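You operate a simulated robot arm through the tools that you are given. There is no shell and no other tool.

Carry out the task below with a simulated robot arm. There is one attempt and no reset: what you move stays moved.

JOB
Press the white wheel's bearing home, then fit the wheel on its mount.
Fine: black wheel mount; lever up again.

It is judged by the outcome, as a careful person would: the job done as asked, and still so three seconds after it is handed in. It fails if anything else is knocked over, pushed out of place, dropped, spilled or broken.

ROBOT AND FRAMES
A 7-joint arm with a two-finger parallel gripper, fixed in place. Base frame: the origin is at the foot of the arm, x ahead of it, y to its left, z up. Units: m, degrees, N and s.
Its first joint turns from -166.0 to 166.0 degrees. Payload 3.43 kg.
The tool frame sits at the grasp point between the pads (the TCP): z along the fingers, y along the line on which they close. The tips reach 0.03 m beyond it. Largest opening 0.094 m; finger width 0.028, thickness 0.01; the body of the gripper, 0.05 by 0.096 m, starts 0.055 m behind the TCP.
Orientation is that of the tool frame in the base frame, as a unit quaternion [w, x, y, z]. With the fingers straight down and closing along the base's y, the tool's x points along the base's -x, its y along +y and its z along -z.

CONTROLS
- The arm moves only by the tool jog_arm. Its argument "plan" is text: rows parted by semicolons, each of 7 numbers parted by spaces: the shift along the base's x, y, z in units of 400 mm (1.0 is 400 mm), then the turn, a rotation vector about the base's x, y, z in units of 120 degrees (1.0 is 120 degrees), then the closure in counts, from 0 (fully open) to 255 (shut). In form: dx dy dz ax ay az jaw; .... A call has 1 to 20 rows; each row is the pose to reach, as a shift and turn from the pose commanded when the call began. A call with a number of a shift or a turn outside -1 to 1 is refused whole. Each row takes 0.2 s and may step no farther than 0.05 m and 8.6 degrees from the row before; otherwise, or with a gripper value out of range, the whole call is refused. A pose out of reach is approached as far as the arm can. The call stops where the force on the tool passes 90 N (or 10 N more than at its start, if that is more) or the arm is blocked; 0.2 s more then pass. Each finger travels about 0.045 m/s and halts on what it meets, pressing with about 37 N; the grip force reading is that of the motor and also rises with nothing between the fingers. The clock runs only during rows and for 0.2 s after the last one: add rows that repeat a pose to give the fingers time. The reply holds the time, the measured pose of the TCP, the force on the tool along the base axes, the opening and the grip force, in the units named above and with some noise, with the torque about the TCP (base axes, N m) and any sound that the robot's microphone picked up, and new pictures: "pictures" is both (left out), scene, wrist or none.
- Cameras (640 x 400 px; columns grow to the right, rows downward): "scene" is fixed at [0.0433, 0.5045, 1.5335]; the picture's right is [-0.10, -0.99, 0.00], its down [-0.46, 0.05, -0.89] and it looks along [0.88, -0.09, -0.46] (base axes); focal length 261 px, centre (320, 200). "wrist" rides on the gripper at [0.076, 0.014, -0.103] in the tool frame; the picture's right is [-0.18, 0.98, 0.00], its down [-0.75, -0.14, -0.64] and it looks along [-0.63, -0.12, 0.77] (tool axes); focal length 243 px, centre (320, 200). There is no depth. A picture from a camera that has moved, and an enlarged one, comes with that camera's place and axes in the base frame and with its lens. The place of the scene camera against the robot may be out by one fixed shift of up to 0.012 m in any direction.
- enlarge(camera, box): a new picture of the part [left, top, right, bottom] of that camera's present view, enlarged. No time passes.
- hand_in(): hands the job in; it is judged then, once.

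Places have to be worked out from the pictures, the camera data and where the tool is seen. Open the gripper and draw the arm clear of the work before you hand the job in, unless the task says otherwise.

The tools are called after "Call:" by a JSON object that holds its "op" and its "data". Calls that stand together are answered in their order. jog_arm: Moves the arm, as the interface text tells. Its arguments: {"type":"object","properties":{"plan":{"type":"string"},"pictures":{"type":"string","enum":["both","scene","wrist","none"]}},"required":["plan"]} The other tools are called the same way: enlarge (camera, box) takes an enlarged picture of a part of a camera's view; hand_in () hands the job in.

At the start:

```text
time_s: 0.0
tool_pos: [0.566, 0.2194, 1.4435]
orientation: [0.001, 0.0, 1.0, 0.0]
ft_force: [-0.6, 0.3, -0.4]
ft_torque: [0.01, 0.0, 0.01]
gripper_width: 0.094
grip_force: 0.0
```

scene: 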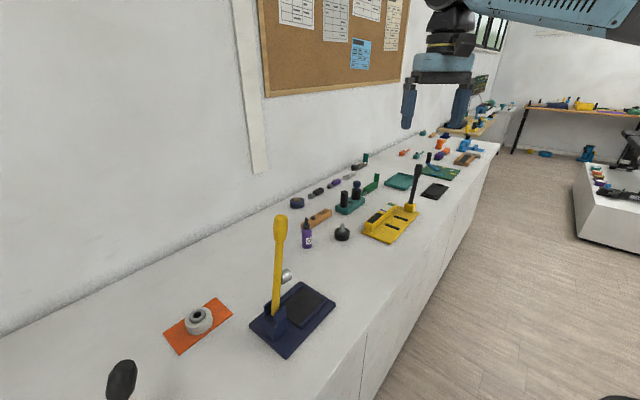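
wrist: 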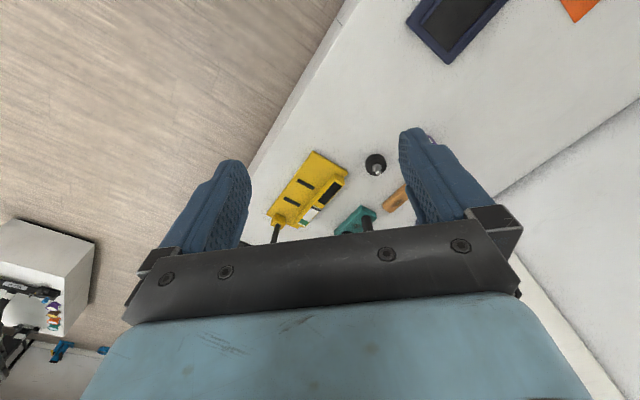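

The scene shows a white wheel on an orange plate, a dark-blue press with a yellow lever, and other things farther away. I enlarge the views to make out the details.

Call:
{"op": "enlarge", "data": {"camera": "scene", "box": [80, 200, 360, 400]}}

Call:
{"op": "enlarge", "data": {"camera": "scene", "box": [270, 120, 510, 270]}}

Call:
{"op": "enlarge", "data": {"camera": "wrist", "box": [240, 0, 640, 250]}}

Call:
{"op": "enlarge", "data": {"camera": "scene", "box": [150, 280, 250, 360]}}

Call:
{"op": "enlarge", "data": {"camera": "scene", "box": [235, 205, 345, 365]}}

```text
2.00 times, centred on (220, 300) of scene
camera zoom: at [0.0433, 0.5045, 1.5335], right [-0.1, -0.99, 0.0], down [-0.46, 0.05, -0.89], along [0.88, -0.09, -0.46], focal length 523 px, centre (520, 0)
```

zoom: 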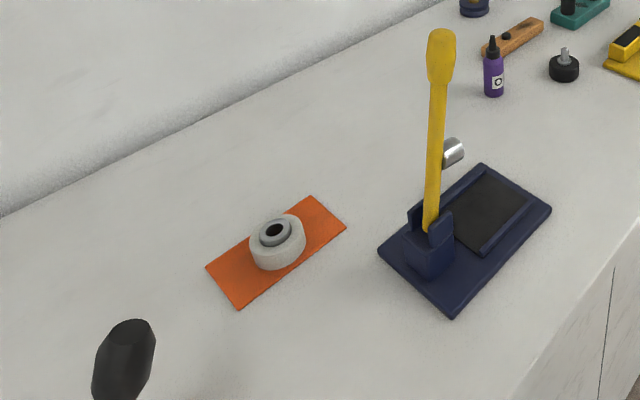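

```text
2.67 times, centred on (390, 195) of scene
camera zoom: at [0.0433, 0.5045, 1.5335], right [-0.1, -0.99, 0.0], down [-0.46, 0.05, -0.89], along [0.88, -0.09, -0.46], focal length 697 px, centre (133, 213)
```

zoom: 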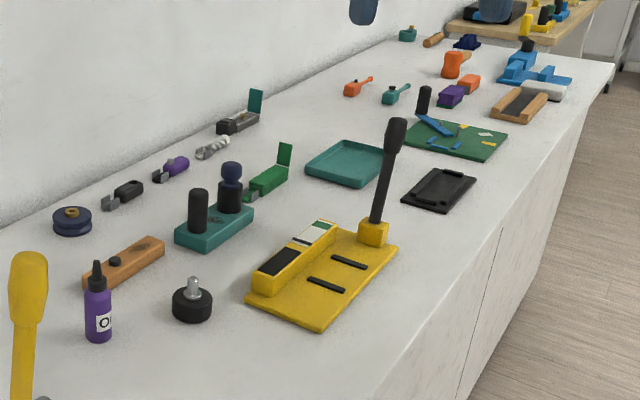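

```text
1.60 times, centred on (440, 125) of wrist
camera zoom: at [0.4897, 0.2348, 1.5475], right [0.18, 0.98, 0.0], down [0.75, -0.14, 0.64], along [0.63, -0.12, -0.77], focal length 388 px, centre (128, 320)
```

zoom: 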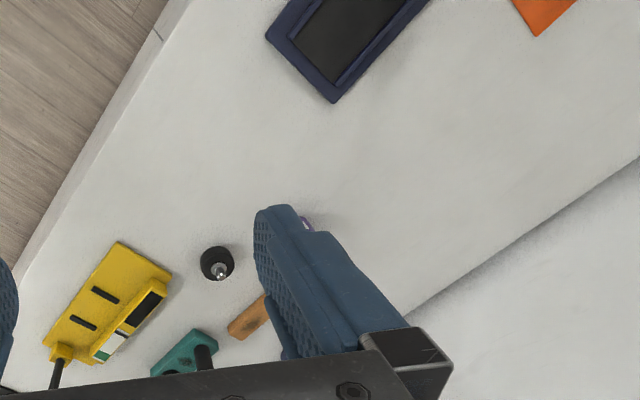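

```text
5.00 times, centred on (200, 320) of scene
camera zoom: at [0.0433, 0.5045, 1.5335], right [-0.1, -0.99, 0.0], down [-0.46, 0.05, -0.89], along [0.88, -0.09, -0.46], focal length 1307 px, centre (920, -400)
```

zoom: 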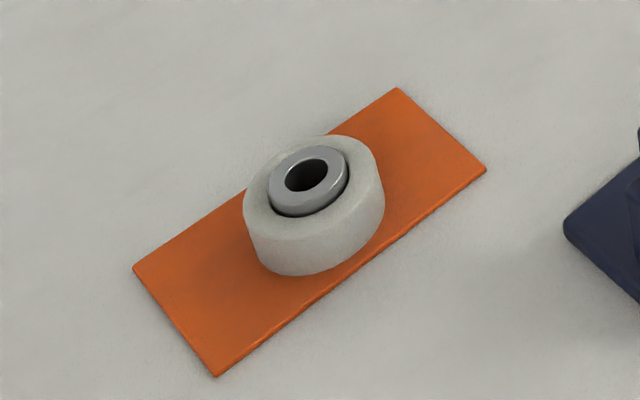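

```text
2.50 times, centred on (290, 285) of scene
camera zoom: at [0.0433, 0.5045, 1.5335], right [-0.1, -0.99, 0.0], down [-0.46, 0.05, -0.89], along [0.88, -0.09, -0.46], focal length 653 px, centre (395, -12)
```

zoom: 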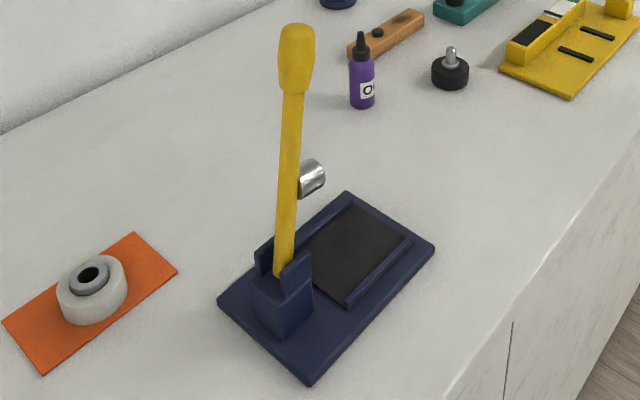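

From the two views the bench top is at about z=0.91, the wheel near (0.55, 0.78), the press near (0.53, 0.53) and the black mount near (0.90, 0.33). I move the arm high over the press to look at it with the wrist camera.

Call:
{"op": "jog_arm", "data": {"plan": "-0.01 0.1 -0.01 0 0 0 0; -0.02 0.2 -0.02 0 0 0 0; -0.03 0.3 -0.03 0 0 0 0; -0.04 0.4 -0.04 0 0 0 0; -0.05 0.5 -0.05 0 0 0 0; -0.06 0.6 -0.06 0 0 0 0; -0.07 0.7 -0.08 0 0 0 0; -0.075 0.8 -0.1 0 0 0 0"}}

```text
time_s: 1.8
tool_pos: [0.5353, 0.5398, 1.408]
orientation: [-0.001, 0.001, 1.0, 0.0]
ft_force: [-0.5, -0.9, 1.5]
ft_torque: [0.09, 0.01, 0.01]
gripper_width: 0.0938
grip_force: 0.1
camera wrist: at [0.4585, 0.5548, 1.5098], right [0.19, 0.98, 0.0], down [0.75, -0.14, 0.64], along [0.63, -0.12, -0.77], focal length 243 px, centre (320, 200)
```

scene: 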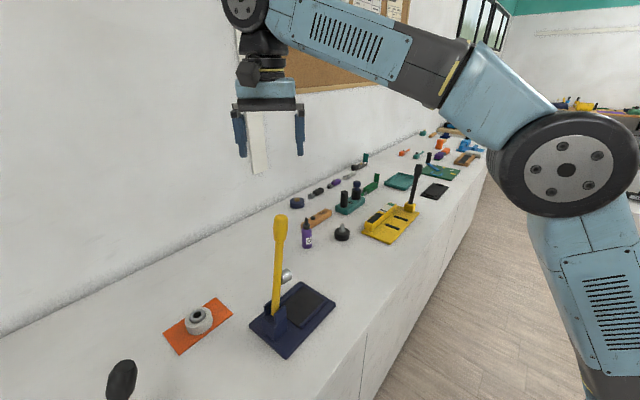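
wrist: 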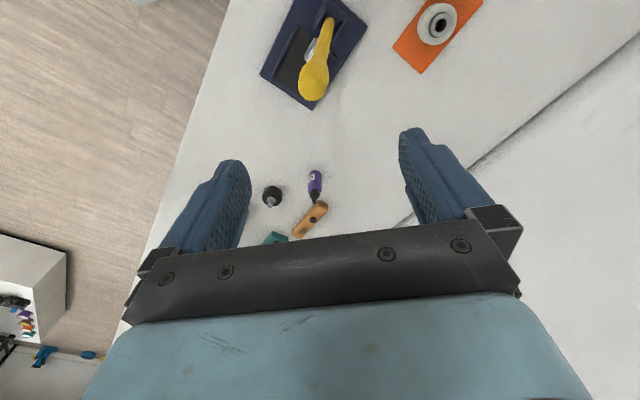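

I zoom in on the new wrist view for the press, the wheel, and the mount.

Call:
{"op": "enlarge", "data": {"camera": "wrist", "box": [250, 0, 410, 100]}}

Call:
{"op": "enlarge", "data": {"camera": "wrist", "box": [380, 0, 500, 75]}}

Call:
{"op": "enlarge", "data": {"camera": "wrist", "box": [240, 160, 340, 240]}}

```text
4.00 times, centred on (330, 50) of wrist
camera zoom: at [0.4585, 0.5548, 1.5098], right [0.19, 0.98, 0.0], down [0.75, -0.14, 0.64], along [0.63, -0.12, -0.77], focal length 970 px, centre (280, 800)
```

zoom: 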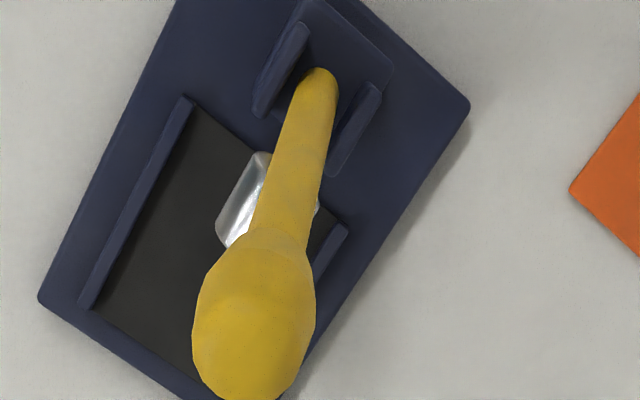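

```text
5.33 times, centred on (440, 38) of wrist
camera zoom: at [0.4585, 0.5548, 1.5098], right [0.19, 0.98, 0.0], down [0.75, -0.14, 0.64], along [0.63, -0.12, -0.77], focal length 1294 px, centre (-320, 1067)
```

zoom: 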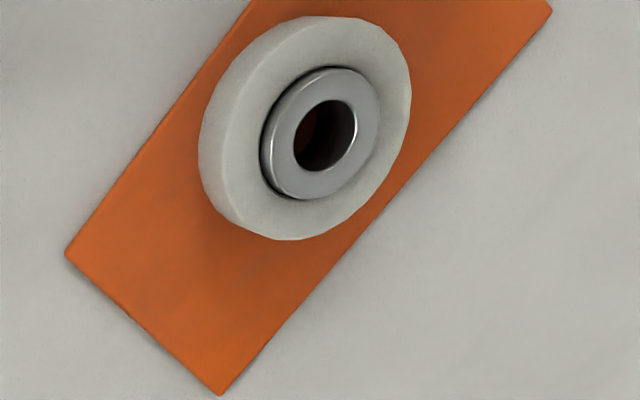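

```text
5.00 times, centred on (290, 200) of wrist
camera zoom: at [0.4585, 0.5548, 1.5098], right [0.19, 0.98, 0.0], down [0.75, -0.14, 0.64], along [0.63, -0.12, -0.77], focal length 1213 px, centre (470, 200)
```

zoom: 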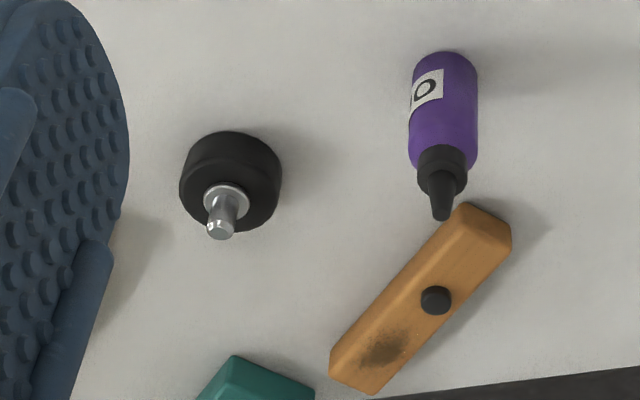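

The press base is centred near (0.54, 0.52) with its long axis along (0.68, -0.73), and the lever leans slightly toward the pad. I yaw the camera about 55° for a look at the press from the side, staying above the lever.

Call:
{"op": "jog_arm", "data": {"plan": "-0.017 -0.025 -0.018 0 0 0.065 0; -0.034 -0.05 -0.036 0 0 0.13 0; -0.051 -0.075 -0.054 0 0 0.195 0; -0.068 -0.1 -0.072 0 0 0.26 0; -0.085 -0.125 -0.09 0 0 0.325 0; -0.1 -0.15 -0.108 0 0 0.39 0; -0.117 -0.17 -0.126 0 0 0.455 0; -0.137 -0.187 -0.145 0 0 0.458 0"}}

```text
time_s: 3.6
tool_pos: [0.4798, 0.4651, 1.3495]
orientation: [0.0, -0.462, 0.887, 0.0]
ft_force: [-0.6, -0.5, -0.4]
ft_torque: [-0.01, 0.04, -0.02]
gripper_width: 0.094
grip_force: 0.0
camera wrist: at [0.4248, 0.4118, 1.4515], right [-0.7, 0.71, 0.0], down [0.55, 0.54, 0.64], along [0.46, 0.45, -0.77], focal length 243 px, centre (320, 200)
```

scene: 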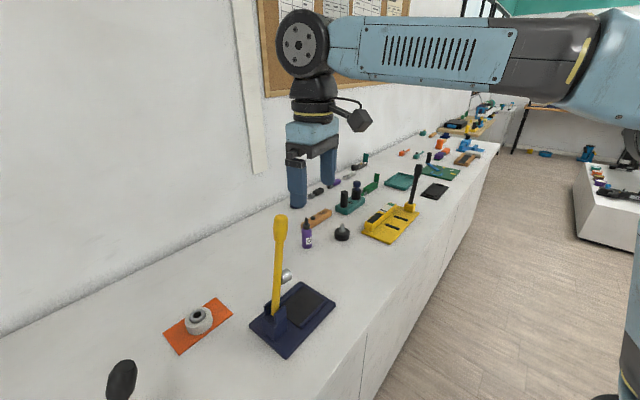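
wrist: 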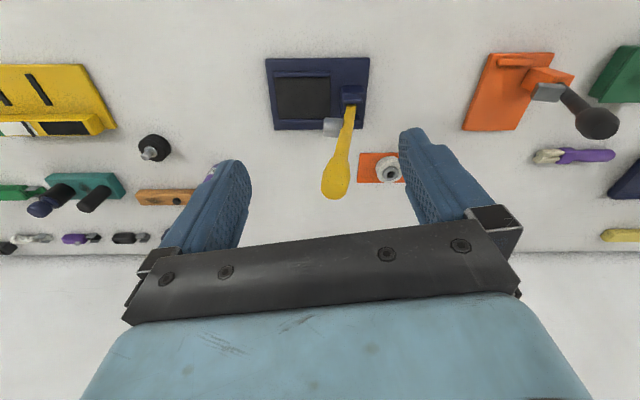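

Good side-on view; I zoom on the press and the mount.

Call:
{"op": "enlarge", "data": {"camera": "wrist", "box": [255, 40, 415, 210]}}

Call:
{"op": "enlarge", "data": {"camera": "wrist", "box": [120, 120, 200, 170]}}

Call:
{"op": "enlarge", "data": {"camera": "wrist", "box": [340, 140, 420, 190]}}

Call:
{"op": "enlarge", "data": {"camera": "wrist", "box": [440, 30, 640, 155]}}

```text
2.35 times, centred on (335, 125) of wrist
camera zoom: at [0.4248, 0.4118, 1.4515], right [-0.7, 0.71, 0.0], down [0.55, 0.54, 0.64], along [0.46, 0.45, -0.77], focal length 571 px, centre (285, 376)
```

zoom: 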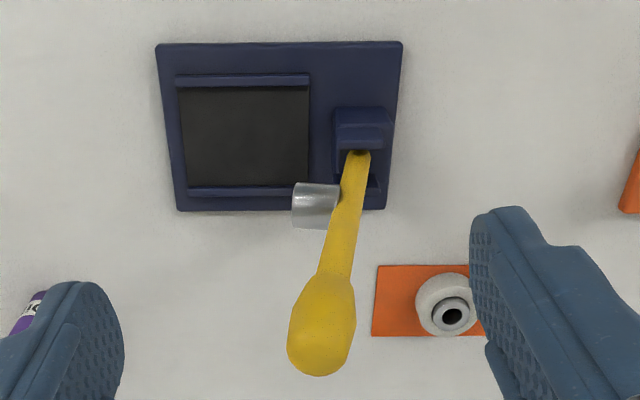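

```text
8.00 times, centred on (160, 145) of wrist
camera zoom: at [0.4248, 0.4118, 1.4515], right [-0.7, 0.71, 0.0], down [0.55, 0.54, 0.64], along [0.46, 0.45, -0.77], focal length 1941 px, centre (1600, 640)
```

zoom: 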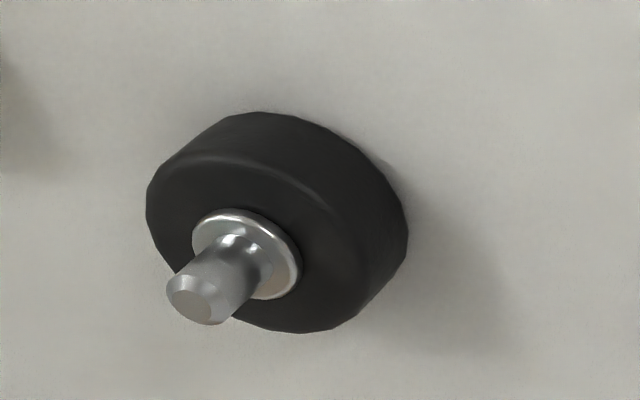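

```text
8.00 times, centred on (380, 165) of wrist
camera zoom: at [0.4248, 0.4118, 1.4515], right [-0.7, 0.71, 0.0], down [0.55, 0.54, 0.64], along [0.46, 0.45, -0.77], focal length 1941 px, centre (-160, 480)
```

zoom: 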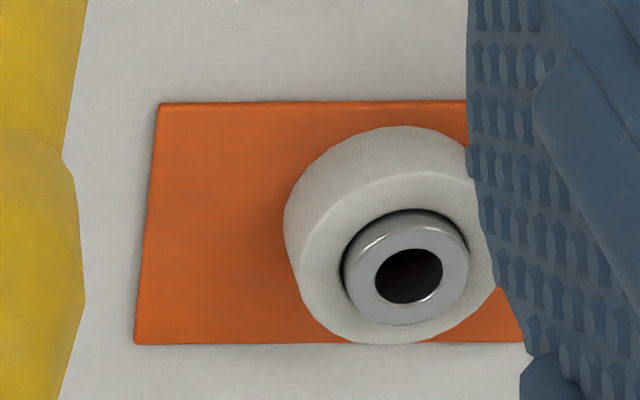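

```text
3.20 times, centred on (540, 92) of wrist
camera zoom: at [0.4248, 0.4118, 1.4515], right [-0.7, 0.71, 0.0], down [0.55, 0.54, 0.64], along [0.46, 0.45, -0.77], focal length 776 px, centre (-384, 544)
```

zoom: 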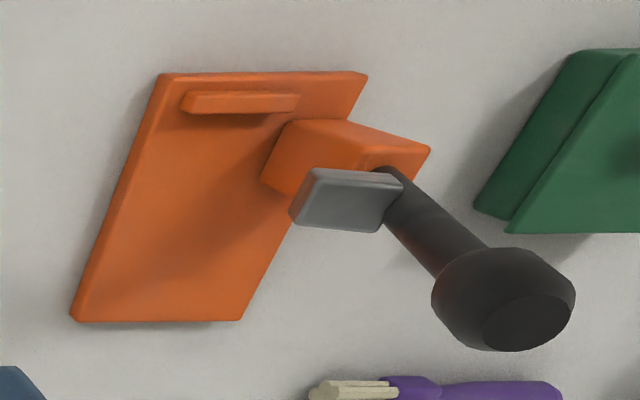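

The press has an open-ended dark pad between two low rails, with the ram about 0.1 m up the lever. To get its side profile I back off toward the base, lower the camera and tilt it flatter.

Call:
{"op": "jog_arm", "data": {"plan": "-0.012 -0.038 -0.03 0.02 -0.0208 0 0; -0.024 -0.076 -0.1 0.0408 -0.0417 0 0; -0.036 -0.114 -0.17 0.068 -0.0695 0 0; -0.0475 -0.1515 -0.24 0.102 -0.1042 0 0; -0.0475 -0.1515 -0.31 0.136 -0.139 0 0; -0.0475 -0.1515 -0.38 0.17 -0.174 0 0; -0.0475 -0.1515 -0.45 0.2041 -0.2084 0 0; -0.0475 -0.1515 -0.52 0.2041 -0.2084 0 0; -0.0475 -0.1515 -0.6 0.2041 -0.2084 0 0; -0.0475 -0.1515 -0.6 0.2041 -0.2084 0 0"}}

```text
time_s: 5.8
tool_pos: [0.4635, 0.4044, 1.106]
orientation: [0.288, -0.439, 0.846, 0.087]
ft_force: [-0.1, 0.1, -0.2]
ft_torque: [0.0, 0.02, -0.01]
gripper_width: 0.094
grip_force: 0.0
camera wrist: at [0.3755, 0.319, 1.146], right [-0.7, 0.71, 0.0], down [0.19, 0.18, 0.97], along [0.69, 0.68, -0.26], focal length 243 px, centre (320, 200)
```

scene: 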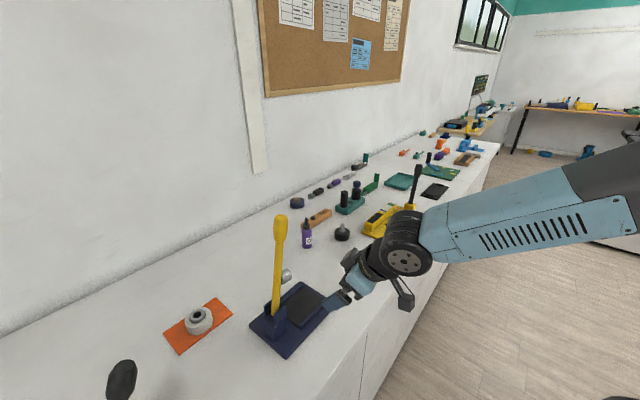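
wrist: 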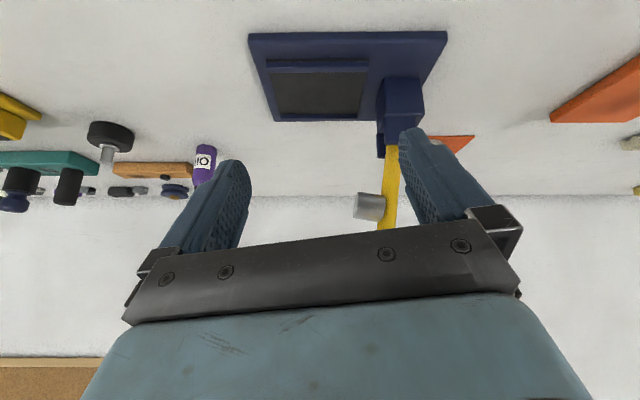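

Now the side profile with the pivot and ram is visible; I zoom for measuring.

Call:
{"op": "enlarge", "data": {"camera": "wrist", "box": [235, 20, 465, 170]}}

Call:
{"op": "enlarge", "data": {"camera": "wrist", "box": [330, 120, 430, 240]}}

Call:
{"op": "enlarge", "data": {"camera": "wrist", "box": [60, 100, 220, 200]}}

```text
2.67 times, centred on (350, 95) of wrist
camera zoom: at [0.3755, 0.319, 1.146], right [-0.7, 0.71, 0.0], down [0.19, 0.18, 0.97], along [0.69, 0.68, -0.26], focal length 647 px, centre (240, 480)
```

zoom: 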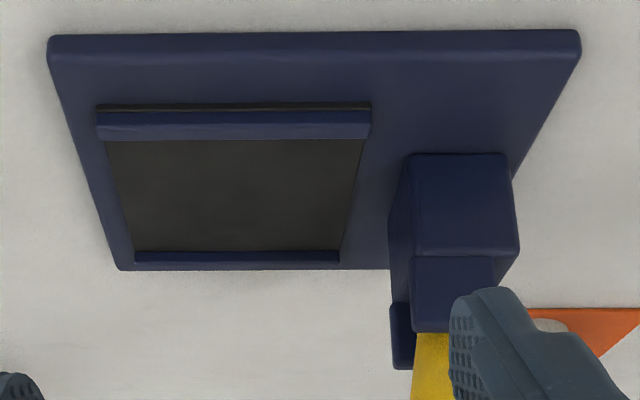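

```text
3.33 times, centred on (380, 180) of wrist
camera zoom: at [0.3755, 0.319, 1.146], right [-0.7, 0.71, 0.0], down [0.19, 0.18, 0.97], along [0.69, 0.68, -0.26], focal length 809 px, centre (120, 267)
```

zoom: 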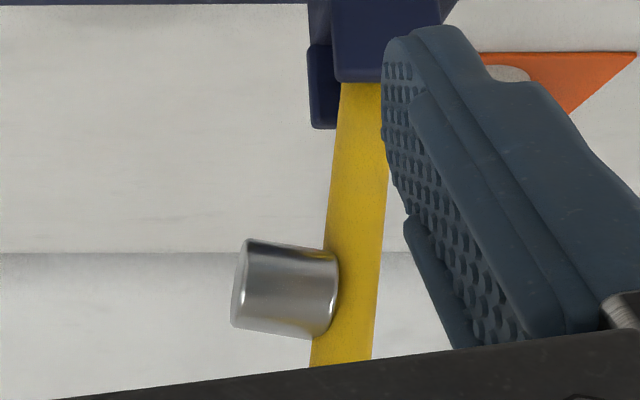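

```text
4.00 times, centred on (140, 150) of wrist
camera zoom: at [0.3755, 0.319, 1.146], right [-0.7, 0.71, 0.0], down [0.19, 0.18, 0.97], along [0.69, 0.68, -0.26], focal length 970 px, centre (1040, 400)
```

zoom: 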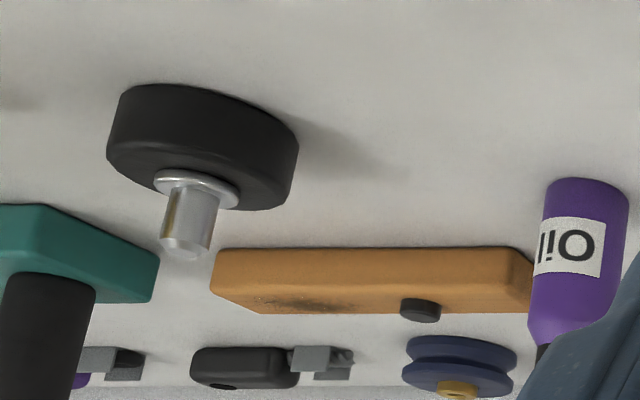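

From the side view the pivot is near z=1.0, the ram lands about at the pad centre, the pad target is ≈(0.564, 0.502), pad top z≈0.93 and bench z≈0.918. Next I raise the arm, level the tool, and go over to the wheel for a close look.

Call:
{"op": "jog_arm", "data": {"plan": "0 0 0.12 -0.034 0.0347 0 0; 0 0 0.24 -0.068 0.0694 0 0; 0 0 0.36 -0.102 0.1042 0 0; 0 0 0.48 -0.136 0.1389 0 0; 0 0 0.6 -0.17 0.1736 0 0; 0 0 0.72 -0.2041 0.2084 0 0; 0.011 0.1 0.72 -0.2041 0.2084 0 0; 0.022 0.2 0.72 -0.2041 0.2084 0 0; 0.033 0.3 0.72 -0.2041 0.2084 0 0; 0.044 0.4 0.72 -0.2041 0.2084 0 0; 0.055 0.5 0.72 -0.2041 0.2084 0 0; 0.066 0.6 0.72 -0.2041 0.2084 0 0; 0.077 0.7 0.72 -0.2041 0.2084 0 0; 0.091 0.8065 0.72 -0.2041 0.2084 0 0; 0.091 0.8065 0.61 -0.2041 0.2084 0 0; 0.091 0.8065 0.5 -0.2041 0.2084 0 0; 0.091 0.8065 0.4 -0.2041 0.2084 0 0; 0.091 0.8065 0.3 -0.2041 0.2084 0 0; 0.091 0.8065 0.2 -0.2041 0.2084 0 0; 0.091 0.8065 0.11 -0.2041 0.2084 0 0"}}

Call:
{"op": "enlarge", "data": {"camera": "wrist", "box": [240, 60, 400, 200]}}

```text
time_s: 10.0
tool_pos: [0.4999, 0.7291, 1.1522]
orientation: [0.0, -0.461, 0.887, 0.0]
ft_force: [-0.4, -1.0, -0.4]
ft_torque: [0.03, 0.02, 0.01]
gripper_width: 0.0936
grip_force: 0.1
out of reach, approached as far as the arm can: row 12, 13, 14, 15, 16
camera wrist: at [0.4437, 0.6746, 1.255], right [-0.7, 0.71, 0.0], down [0.55, 0.54, 0.64], along [0.46, 0.45, -0.77], focal length 243 px, centre (320, 200)
```

scene: 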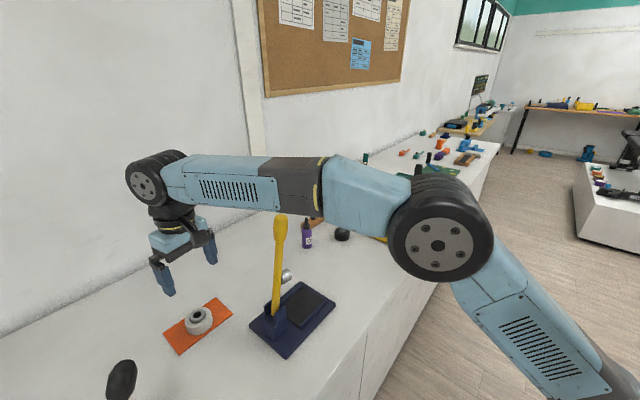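
wrist: 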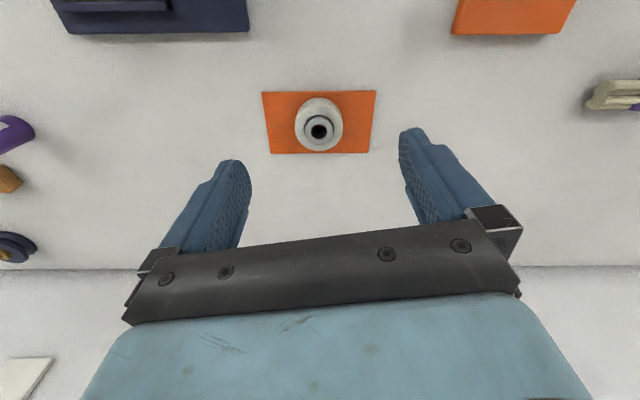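

```text
2.86 times, centred on (320, 130) of wrist
camera zoom: at [0.4437, 0.6746, 1.255], right [-0.7, 0.71, 0.0], down [0.55, 0.54, 0.64], along [0.46, 0.45, -0.77], focal length 693 px, centre (320, 400)
```

zoom: 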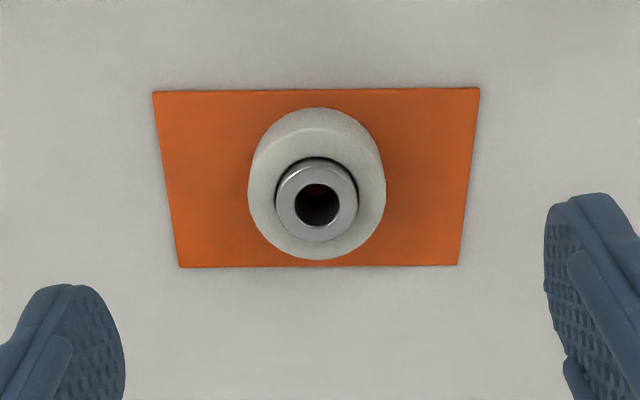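

The wheel is at about (0.539, 0.766), outer diameter ≈63 mm, top ≈0.95. I plan to grip it with the hand leaned 20° so it later clears the lever at the press; first I yaw the tool to 0° and centre over the wheel.

Call:
{"op": "jog_arm", "data": {"plan": "0.0125 0.0115 0 0 0 -0.0655 0; 0.025 0.023 0 0 0 -0.131 0; 0.0375 0.0345 0 0 0 -0.1965 0; 0.05 0.046 0 0 0 -0.262 0; 0.0625 0.0575 0 0 0 -0.3275 0; 0.075 0.069 0 0 0 -0.393 0; 0.0875 0.08 -0.04 0 0 -0.4586 0; 0.1 0.0925 -0.1 0 0 -0.4586 0; 0.1 0.0925 -0.18 0 0 -0.4586 0; 0.1 0.0925 -0.18 0 0 -0.4586 0"}}

```text
time_s: 12.2
tool_pos: [0.5393, 0.7652, 1.0786]
orientation: [0.0, 0.001, 1.0, 0.0]
ft_force: [0.5, 0.7, -0.3]
ft_torque: [-0.02, 0.02, 0.02]
gripper_width: 0.0938
grip_force: 0.0
camera wrist: at [0.4639, 0.7794, 1.1812], right [0.19, 0.98, 0.0], down [0.75, -0.14, 0.64], along [0.63, -0.12, -0.77], focal length 243 px, centre (320, 200)
```

scene: 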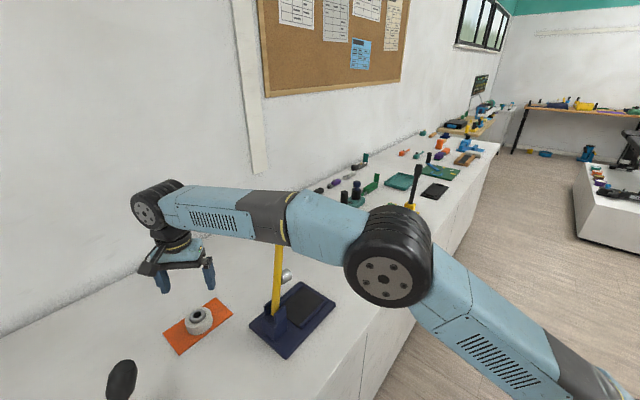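
wrist: 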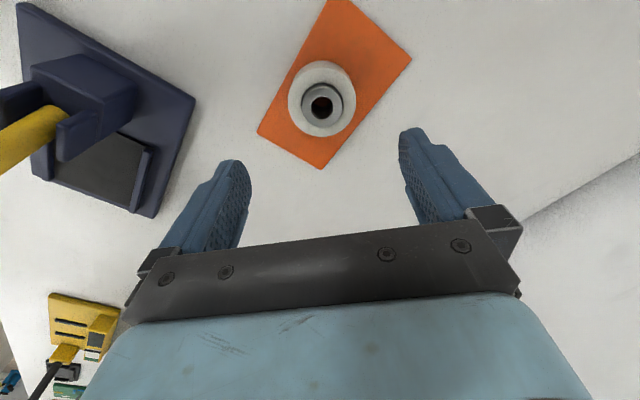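

The forearm passes close to the lever's knob from the side, so I tilt the tool 25° (hand leaning back toward -x), which draws the forearm away from the lever, before descending.

Call:
{"op": "jog_arm", "data": {"plan": "0 0 0 0 -0.052 0 0; 0 0 0 0 -0.104 0 0; 0 0 0 0 -0.156 0 0; 0 0 0 0 -0.2083 0 0; 0 0 0 0 -0.2083 0 0"}}

Call:
{"op": "enlarge", "data": {"camera": "scene", "box": [100, 160, 420, 360]}}

```text
time_s: 13.4
tool_pos: [0.5386, 0.7648, 1.0787]
orientation: [0.216, 0.001, 0.976, 0.0]
ft_force: [-0.9, -0.3, 0.0]
ft_torque: [0.04, 0.0, 0.01]
gripper_width: 0.0941
grip_force: 0.1
camera wrist: at [0.4262, 0.7793, 1.1399], right [0.17, 0.98, 0.08], down [0.41, -0.14, 0.9], along [0.9, -0.12, -0.43], focal length 243 px, centre (320, 200)
```

scene: 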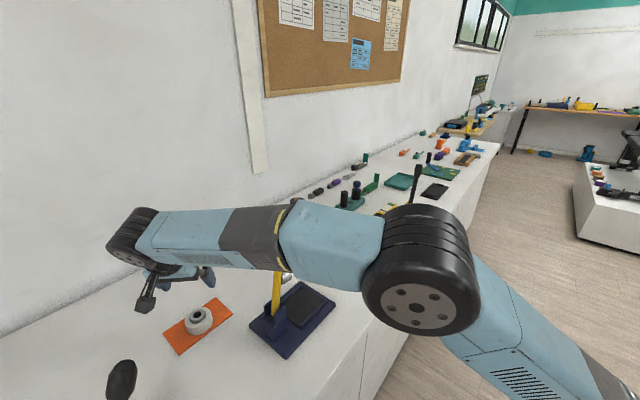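
wrist: 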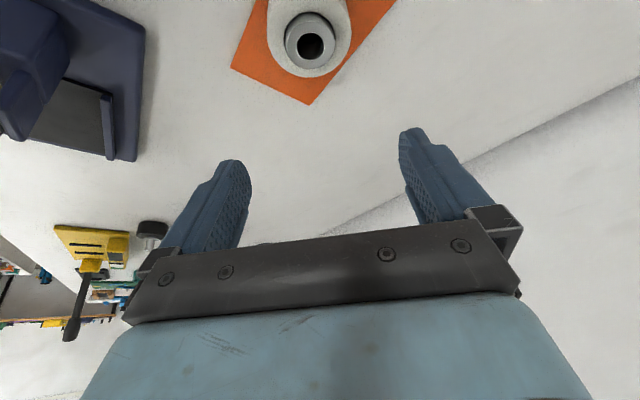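

```text
2.00 times, centred on (260, 260) of scene
camera zoom: at [0.0433, 0.5045, 1.5335], right [-0.1, -0.99, 0.0], down [-0.46, 0.05, -0.89], along [0.88, -0.09, -0.46], focal length 523 px, centre (440, 80)
```

zoom: 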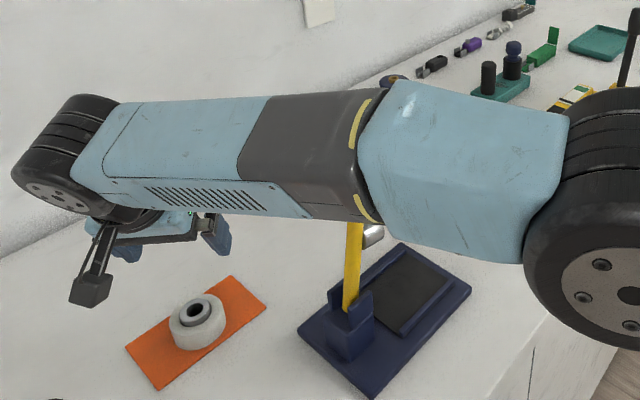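

The forearm is now well to the near side of the lever. I descend toward the wheel with fingers open, stopping about 3 cm above the grip height to check alignment.

Call:
{"op": "jog_arm", "data": {"plan": "-0.0265 0.003 -0.05 0 0 0 0; -0.0265 0.003 -0.1 0 0 0 0; -0.0265 0.003 -0.15 0 0 0 0; -0.0265 0.003 -0.2 0 0 0 0; -0.0265 0.003 -0.2 0 0 0 0"}}

Call:
{"op": "enlarge", "data": {"camera": "wrist", "box": [180, 0, 500, 200]}}

```text
time_s: 14.6
tool_pos: [0.5272, 0.7654, 0.9983]
orientation: [0.216, 0.001, 0.976, -0.001]
ft_force: [0.3, -0.2, 0.4]
ft_torque: [-0.01, 0.03, 0.01]
gripper_width: 0.0941
grip_force: 0.1
camera wrist: at [0.4151, 0.7804, 1.0598], right [0.17, 0.98, 0.08], down [0.41, -0.14, 0.9], along [0.9, -0.12, -0.43], focal length 243 px, centre (320, 200)
```

scene: 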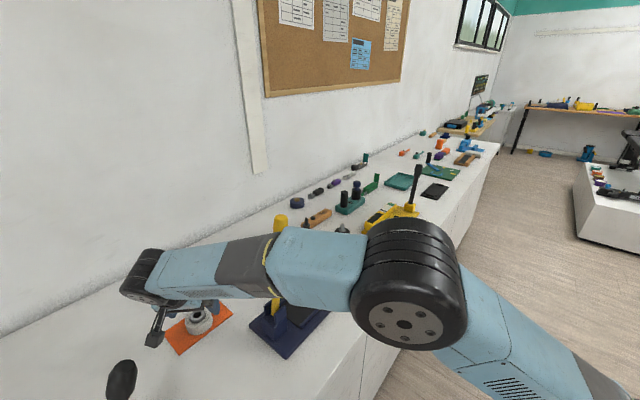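
wrist: 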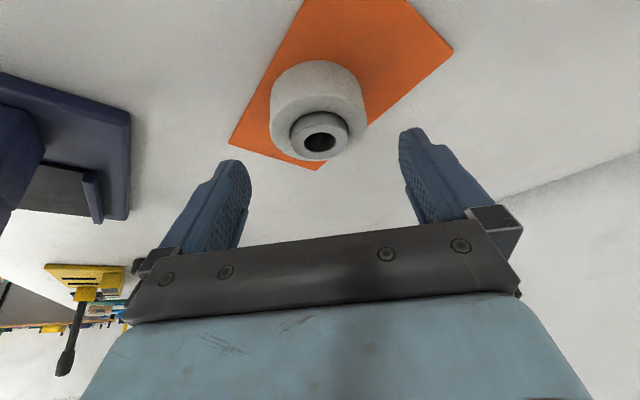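

```text
2.00 times, centred on (340, 100) of wrist
camera zoom: at [0.4151, 0.7804, 1.0598], right [0.17, 0.98, 0.08], down [0.41, -0.14, 0.9], along [0.9, -0.12, -0.43], focal length 485 px, centre (280, 400)
```

zoom: 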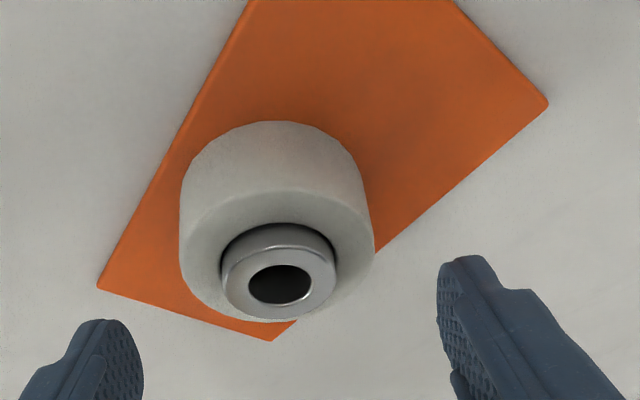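

Alignment is good: wheel at y≈0.766, x≈0.54. I descend 32 mm more and close on the wheel.

Call:
{"op": "jog_arm", "data": {"plan": "0 0 -0.04 0 0 0 0; 0 0 -0.08 0 0 0 0; 0 0 -0.08 0 0 0 0; 0 0 -0.08 0 0 0 255; 0 0 -0.08 0 0 0 255; 0 0 -0.08 0 0 0 255; 0 0 -0.08 0 0 0 255; 0 0 -0.08 0 0 0 255"}}

Call:
{"op": "enlarge", "data": {"camera": "wrist", "box": [180, 50, 500, 250]}}

```text
time_s: 16.4
tool_pos: [0.5278, 0.7647, 0.9668]
orientation: [0.217, 0.001, 0.976, 0.0]
ft_force: [-0.5, 1.5, -0.8]
ft_torque: [-0.03, 0.0, 0.01]
gripper_width: 0.0643
grip_force: 36.9
camera wrist: at [0.4152, 0.7798, 1.028], right [0.17, 0.98, 0.08], down [0.41, -0.14, 0.9], along [0.9, -0.12, -0.43], focal length 243 px, centre (320, 200)
```

scene: 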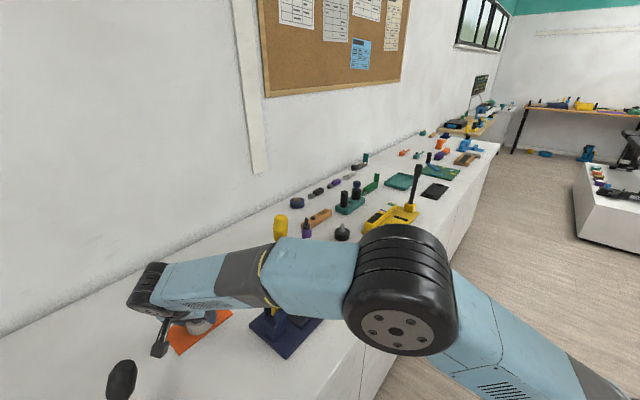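
wrist: 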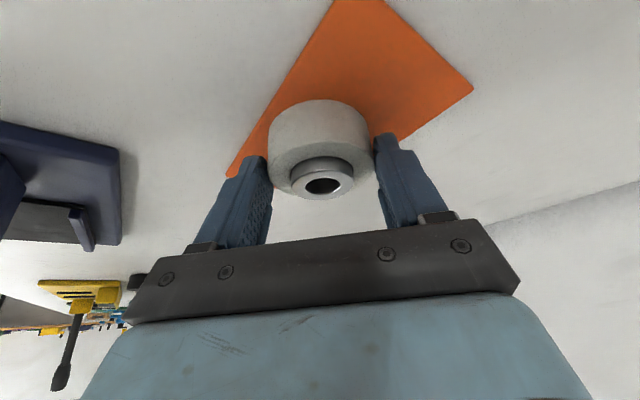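

```text
2.00 times, centred on (340, 150) of wrist
camera zoom: at [0.4152, 0.7798, 1.028], right [0.17, 0.98, 0.08], down [0.41, -0.14, 0.9], along [0.9, -0.12, -0.43], focal length 485 px, centre (280, 300)
```

zoom: 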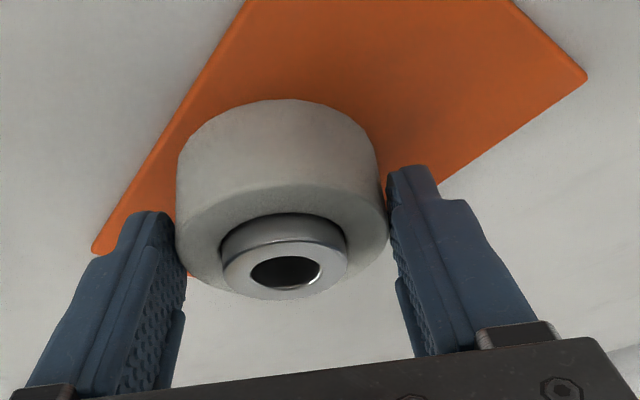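

The wheel is gripped (64 mm, 37 N). I lift it straight up, then draw it inward along a path that keeps the wheel and forearm clear of the lever.

Call:
{"op": "jog_arm", "data": {"plan": "0 0 0.05 0 0 0 255; 0 0 0.13 0 0 0 255; 0 0 0.24 0 0 0 255; 0 0 0.35 0 0 0 255; 0 0 0.46 0 0 0 255; 0 0 0.57 0 0 0 255; -0.053 -0.06 0.6 0 0 0 255; -0.106 -0.12 0.62 0 0 0 255; -0.16 -0.18 0.64 0 0 0 255; -0.213 -0.24 0.67 0 0 0 255; -0.266 -0.3 0.69 0 0 0 255; -0.32 -0.3625 0.71 0 0 0 255; -0.355 -0.47 0.74 0 0 0 255; -0.39 -0.575 0.77 0 0 0 255; -0.425 -0.68 0.8 0 0 0 255; -0.46 -0.787 0.83 0 0 0 255; -0.46 -0.787 0.83 0 0 0 255"}}

```text
time_s: 20.0
tool_pos: [0.3457, 0.4507, 1.3002]
orientation: [0.216, 0.0, 0.976, 0.0]
ft_force: [-0.8, 0.2, -0.6]
ft_torque: [0.01, -0.03, 0.01]
gripper_width: 0.0
grip_force: 33.6
camera wrist: at [0.2321, 0.4654, 1.3617], right [0.17, 0.98, 0.08], down [0.41, -0.14, 0.9], along [0.9, -0.12, -0.43], focal length 243 px, centre (320, 200)
```

scene: 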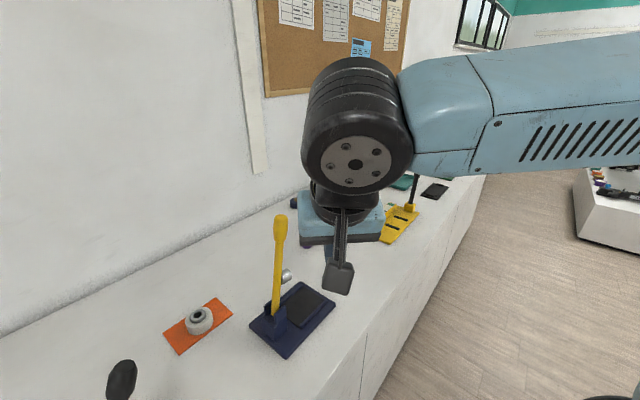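
wrist: 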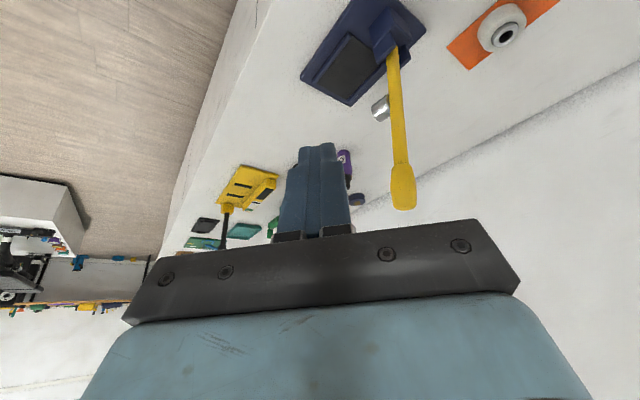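

The gripper closed fully — the wheel slipped out of the grip. I check where it is and whether it stands properly.

Call:
{"op": "enlarge", "data": {"camera": "scene", "box": [150, 280, 250, 360]}}

Call:
{"op": "enlarge", "data": {"camera": "wrist", "box": [430, 0, 590, 80]}}

```text
5.00 times, centred on (200, 320) of scene
camera zoom: at [0.0433, 0.5045, 1.5335], right [-0.1, -0.99, 0.0], down [-0.46, 0.05, -0.89], along [0.88, -0.09, -0.46], focal length 1307 px, centre (920, -400)
```

zoom: 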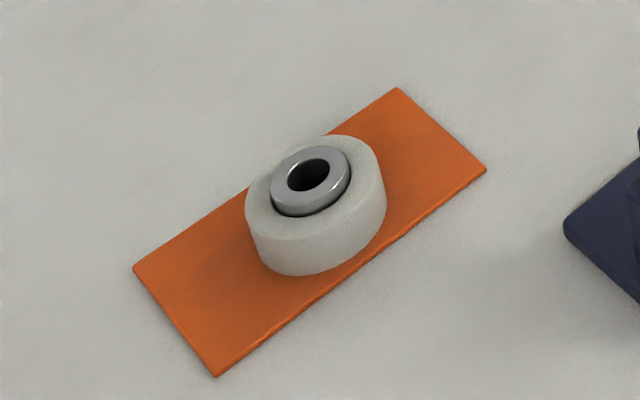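

```text
4.00 times, centred on (510, 40) of wrist
camera zoom: at [0.2321, 0.4654, 1.3617], right [0.17, 0.98, 0.08], down [0.41, -0.14, 0.9], along [0.9, -0.12, -0.43], focal length 970 px, centre (-440, 840)
```

zoom: 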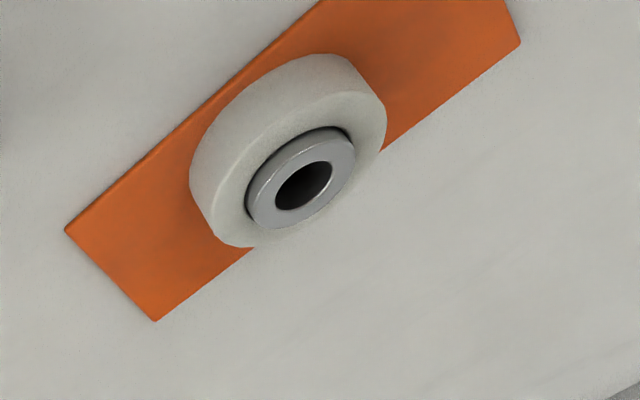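

The wheel only slipped at the start of the lift and still stands on its mat, shifted about 1 mm; my grip was too shallow. I go back with the fingers open and a 30° lean, this time gripping closer to the mat.

Call:
{"op": "jog_arm", "data": {"plan": "0.035 0.106 -0.03 0 -0.01 0 0; 0.07 0.212 -0.06 0 -0.02 0 0; 0.105 0.318 -0.09 0 -0.03 0 0; 0.14 0.425 -0.119 0 -0.0417 0 0; 0.2045 0.497 -0.144 0 -0.0417 0 0; 0.269 0.57 -0.169 0 -0.0417 0 0; 0.3335 0.642 -0.194 0 -0.0417 0 0; 0.398 0.714 -0.219 0 -0.0417 0 0; 0.4625 0.786 -0.244 0 -0.0417 0 0; 0.4625 0.786 -0.344 0 -0.0417 0 0; 0.4625 0.786 -0.444 0 -0.0417 0 0; 0.4625 0.786 -0.544 0 -0.0417 0 0; 0.4625 0.786 -0.644 0 -0.0417 0 0; 0.4625 0.786 -0.744 0 -0.0417 0 0; 0.4625 0.786 -0.744 0 -0.0417 0 0"}}

Call:
{"op": "enlarge", "data": {"camera": "wrist", "box": [180, 0, 500, 200]}}

```text
time_s: 23.2
tool_pos: [0.528, 0.7684, 1.0007]
orientation: [0.259, 0.001, 0.966, 0.0]
ft_force: [-0.1, 0.2, 0.4]
ft_torque: [0.02, -0.02, 0.01]
gripper_width: 0.0941
grip_force: 0.2
camera wrist: at [0.4113, 0.7822, 1.0515], right [0.16, 0.98, 0.09], down [0.33, -0.14, 0.93], along [0.93, -0.12, -0.35], focal length 243 px, centre (320, 200)
```

scene: 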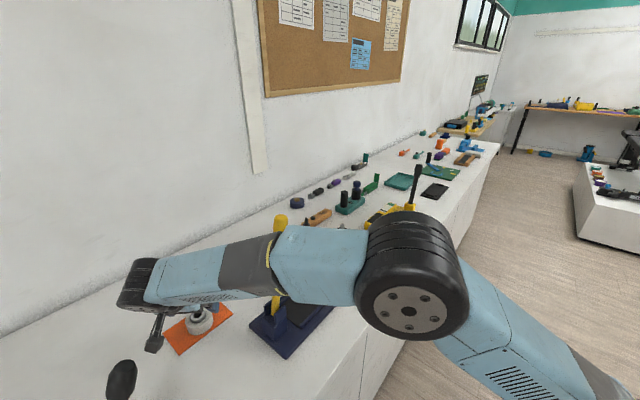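
wrist: 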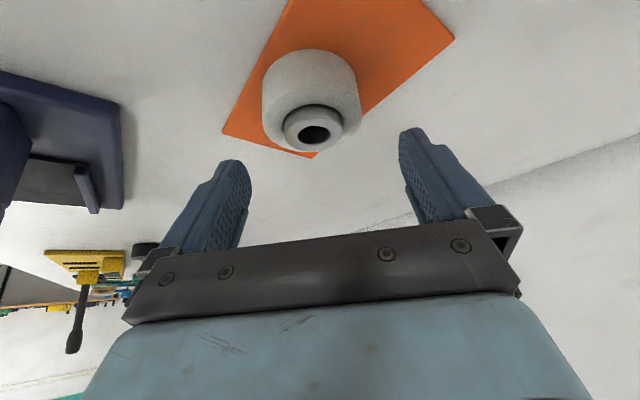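

```text
2.00 times, centred on (340, 100) of wrist
camera zoom: at [0.4113, 0.7822, 1.0515], right [0.16, 0.98, 0.09], down [0.33, -0.14, 0.93], along [0.93, -0.12, -0.35], focal length 485 px, centre (280, 400)
```

zoom: 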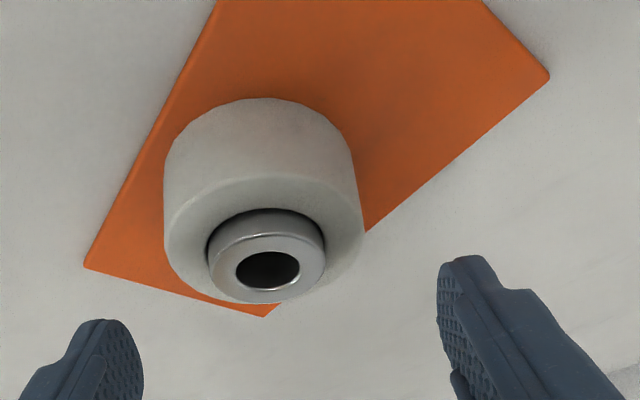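

The wheel sits at (0.5385, 0.766). I lower to about 3 mm above the mat, close, and lift slowly by 15 mm to test the grip.

Call:
{"op": "jog_arm", "data": {"plan": "0 -0.005 -0.04 0 0 0 0; 0 -0.005 -0.08 0 0 0 0; 0 -0.005 -0.1 0 0 0 0; 0 -0.005 -0.112 0 0 0 0; 0 -0.005 -0.112 0 0 0 0; 0 -0.005 -0.112 0 0 0 255; 0 -0.005 -0.112 0 0 0 255; 0 -0.005 -0.112 0 0 0 255; 0 -0.005 -0.112 0 0 0 255; 0 -0.005 -0.112 0 0 0 255"}}

Call:
{"op": "enlarge", "data": {"camera": "wrist", "box": [220, 70, 420, 210]}}

```text
time_s: 25.4
tool_pos: [0.5288, 0.7626, 0.9568]
orientation: [0.259, 0.0, 0.966, 0.001]
ft_force: [-0.6, -5.5, 8.8]
ft_torque: [-0.5, -0.13, -0.07]
gripper_width: 0.064
grip_force: 36.8
camera wrist: at [0.4115, 0.778, 1.0081], right [0.16, 0.98, 0.09], down [0.33, -0.14, 0.93], along [0.93, -0.12, -0.35], focal length 243 px, centre (320, 200)
```

scene: 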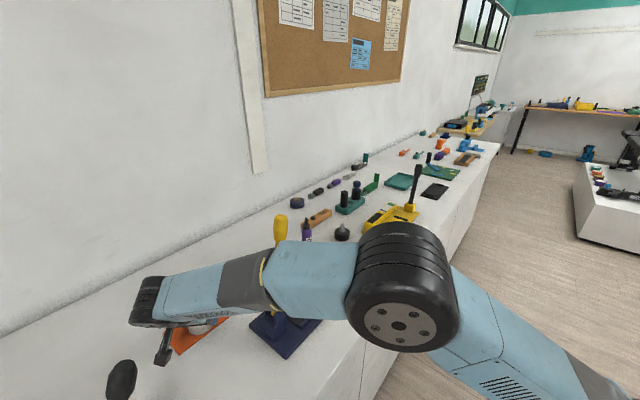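
wrist: 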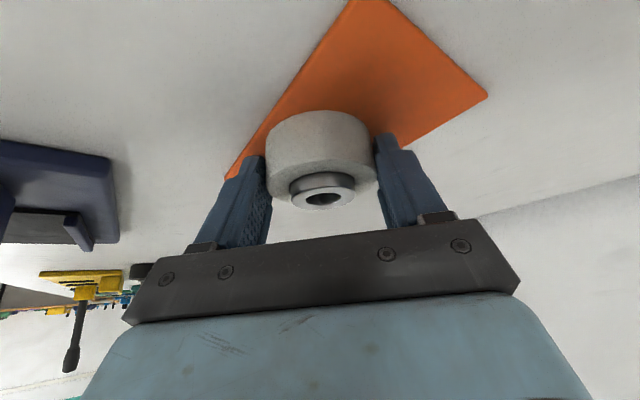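

```text
2.86 times, centred on (320, 140) of wrist
camera zoom: at [0.4115, 0.778, 1.0081], right [0.16, 0.98, 0.09], down [0.33, -0.14, 0.93], along [0.93, -0.12, -0.35], focal length 693 px, centre (320, 371)
```

zoom: 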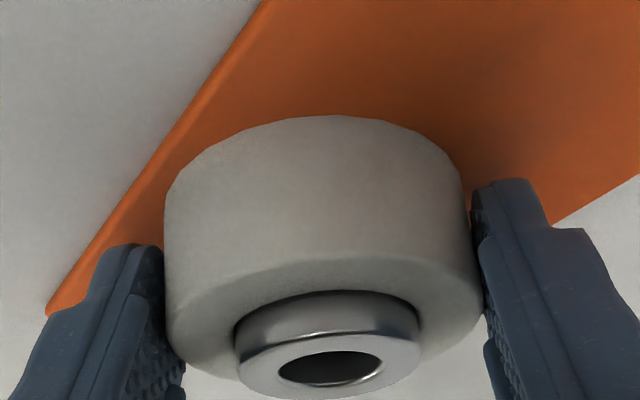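

A light contact force (9 N up) suggests the tips are just touching the mat; the grip is deeper now. I lift slowly and check that the wheel comes along.

Call:
{"op": "jog_arm", "data": {"plan": "0 0 0.005 0 0 0 255; 0 0 0.01 0 0 0 255; 0 0 0.02 0 0 0 255; 0 0 0.03 0 0 0 255; 0 0 0.04 0 0 0 255; 0 0 0.05 0 0 0 255; 0 0 0.05 0 0 0 255", "pictures": "wrist"}}

Call:
{"op": "enlarge", "data": {"camera": "wrist", "box": [220, 70, 420, 210]}}

```text
time_s: 27.0
tool_pos: [0.5298, 0.7633, 0.9773]
orientation: [0.258, 0.001, 0.966, 0.0]
ft_force: [-0.7, 0.7, -2.0]
ft_torque: [0.01, 0.02, -0.03]
gripper_width: 0.064
grip_force: 37.0
camera wrist: at [0.4122, 0.7777, 1.0278], right [0.16, 0.98, 0.09], down [0.33, -0.14, 0.93], along [0.93, -0.12, -0.35], focal length 243 px, centre (320, 200)
```

wrist: 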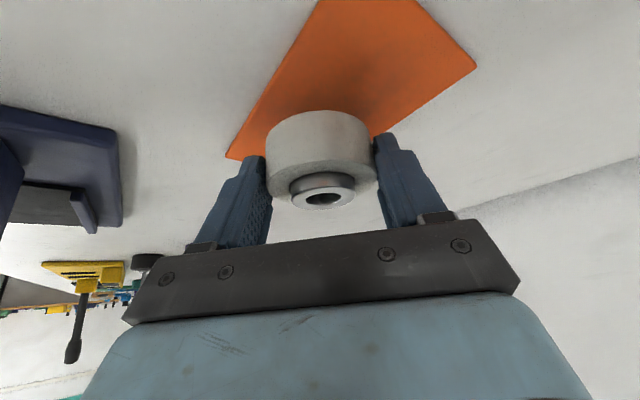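

```text
2.86 times, centred on (320, 140) of wrist
camera zoom: at [0.4122, 0.7777, 1.0278], right [0.16, 0.98, 0.09], down [0.33, -0.14, 0.93], along [0.93, -0.12, -0.35], focal length 693 px, centre (320, 371)
```

zoom: 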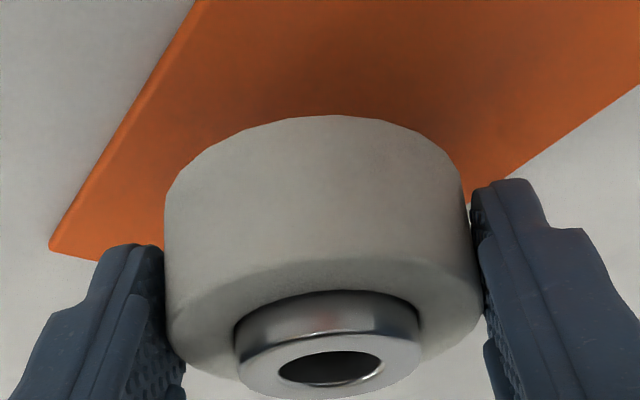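

The wheel rides with the gripper now. I lift it and carry it inward around the lever, turning the tool to the press orientation on the way.

Call:
{"op": "jog_arm", "data": {"plan": "0 0 0.05 0 0 0 255; 0 0 0.13 0 0 0 255; 0 0 0.215 0 0 0 255; 0 0 0.3 0 0 0 255; 0 0 0.385 0 0 0 255; 0 0 0.47 0 0 0 255; 0 0 0.5575 0 0 0 255; -0.054 -0.06 0.583 0 0 0.03 255; -0.108 -0.12 0.608 0 0 0.06 255; -0.162 -0.18 0.633 0 0 0.1 255; -0.216 -0.24 0.658 0 0 0.14 255; -0.27 -0.3 0.683 0 0 0.18 255; -0.324 -0.358 0.7075 0 0 0.22 255; -0.349 -0.465 0.733 0 0 0.26 255; -0.374 -0.57 0.758 0 0 0.3 255; -0.399 -0.677 0.783 0 0 0.34 255; -0.424 -0.783 0.8075 0 0 0.37 255; -0.424 -0.783 0.8075 0 0 0.37 255"}}

```text
time_s: 30.8
tool_pos: [0.3598, 0.4499, 1.3034]
orientation: [0.24, -0.365, 0.894, 0.098]
ft_force: [0.1, 0.1, -2.1]
ft_torque: [-0.04, 0.04, 0.01]
gripper_width: 0.0638
grip_force: 37.5
camera wrist: at [0.2656, 0.3797, 1.3536], right [-0.57, 0.81, 0.09], down [0.34, 0.13, 0.93], along [0.75, 0.57, -0.35], focal length 243 px, centre (320, 200)
```

scene: 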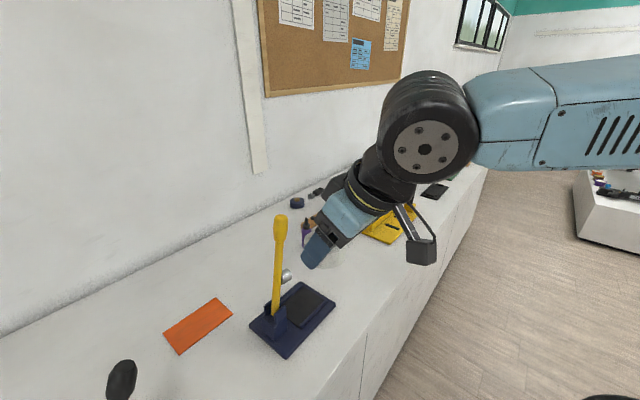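
wrist: 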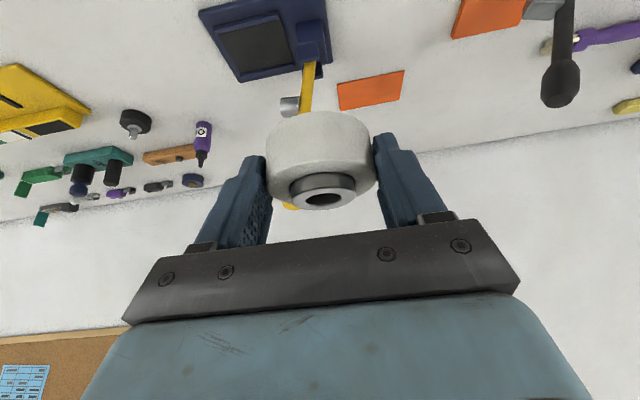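

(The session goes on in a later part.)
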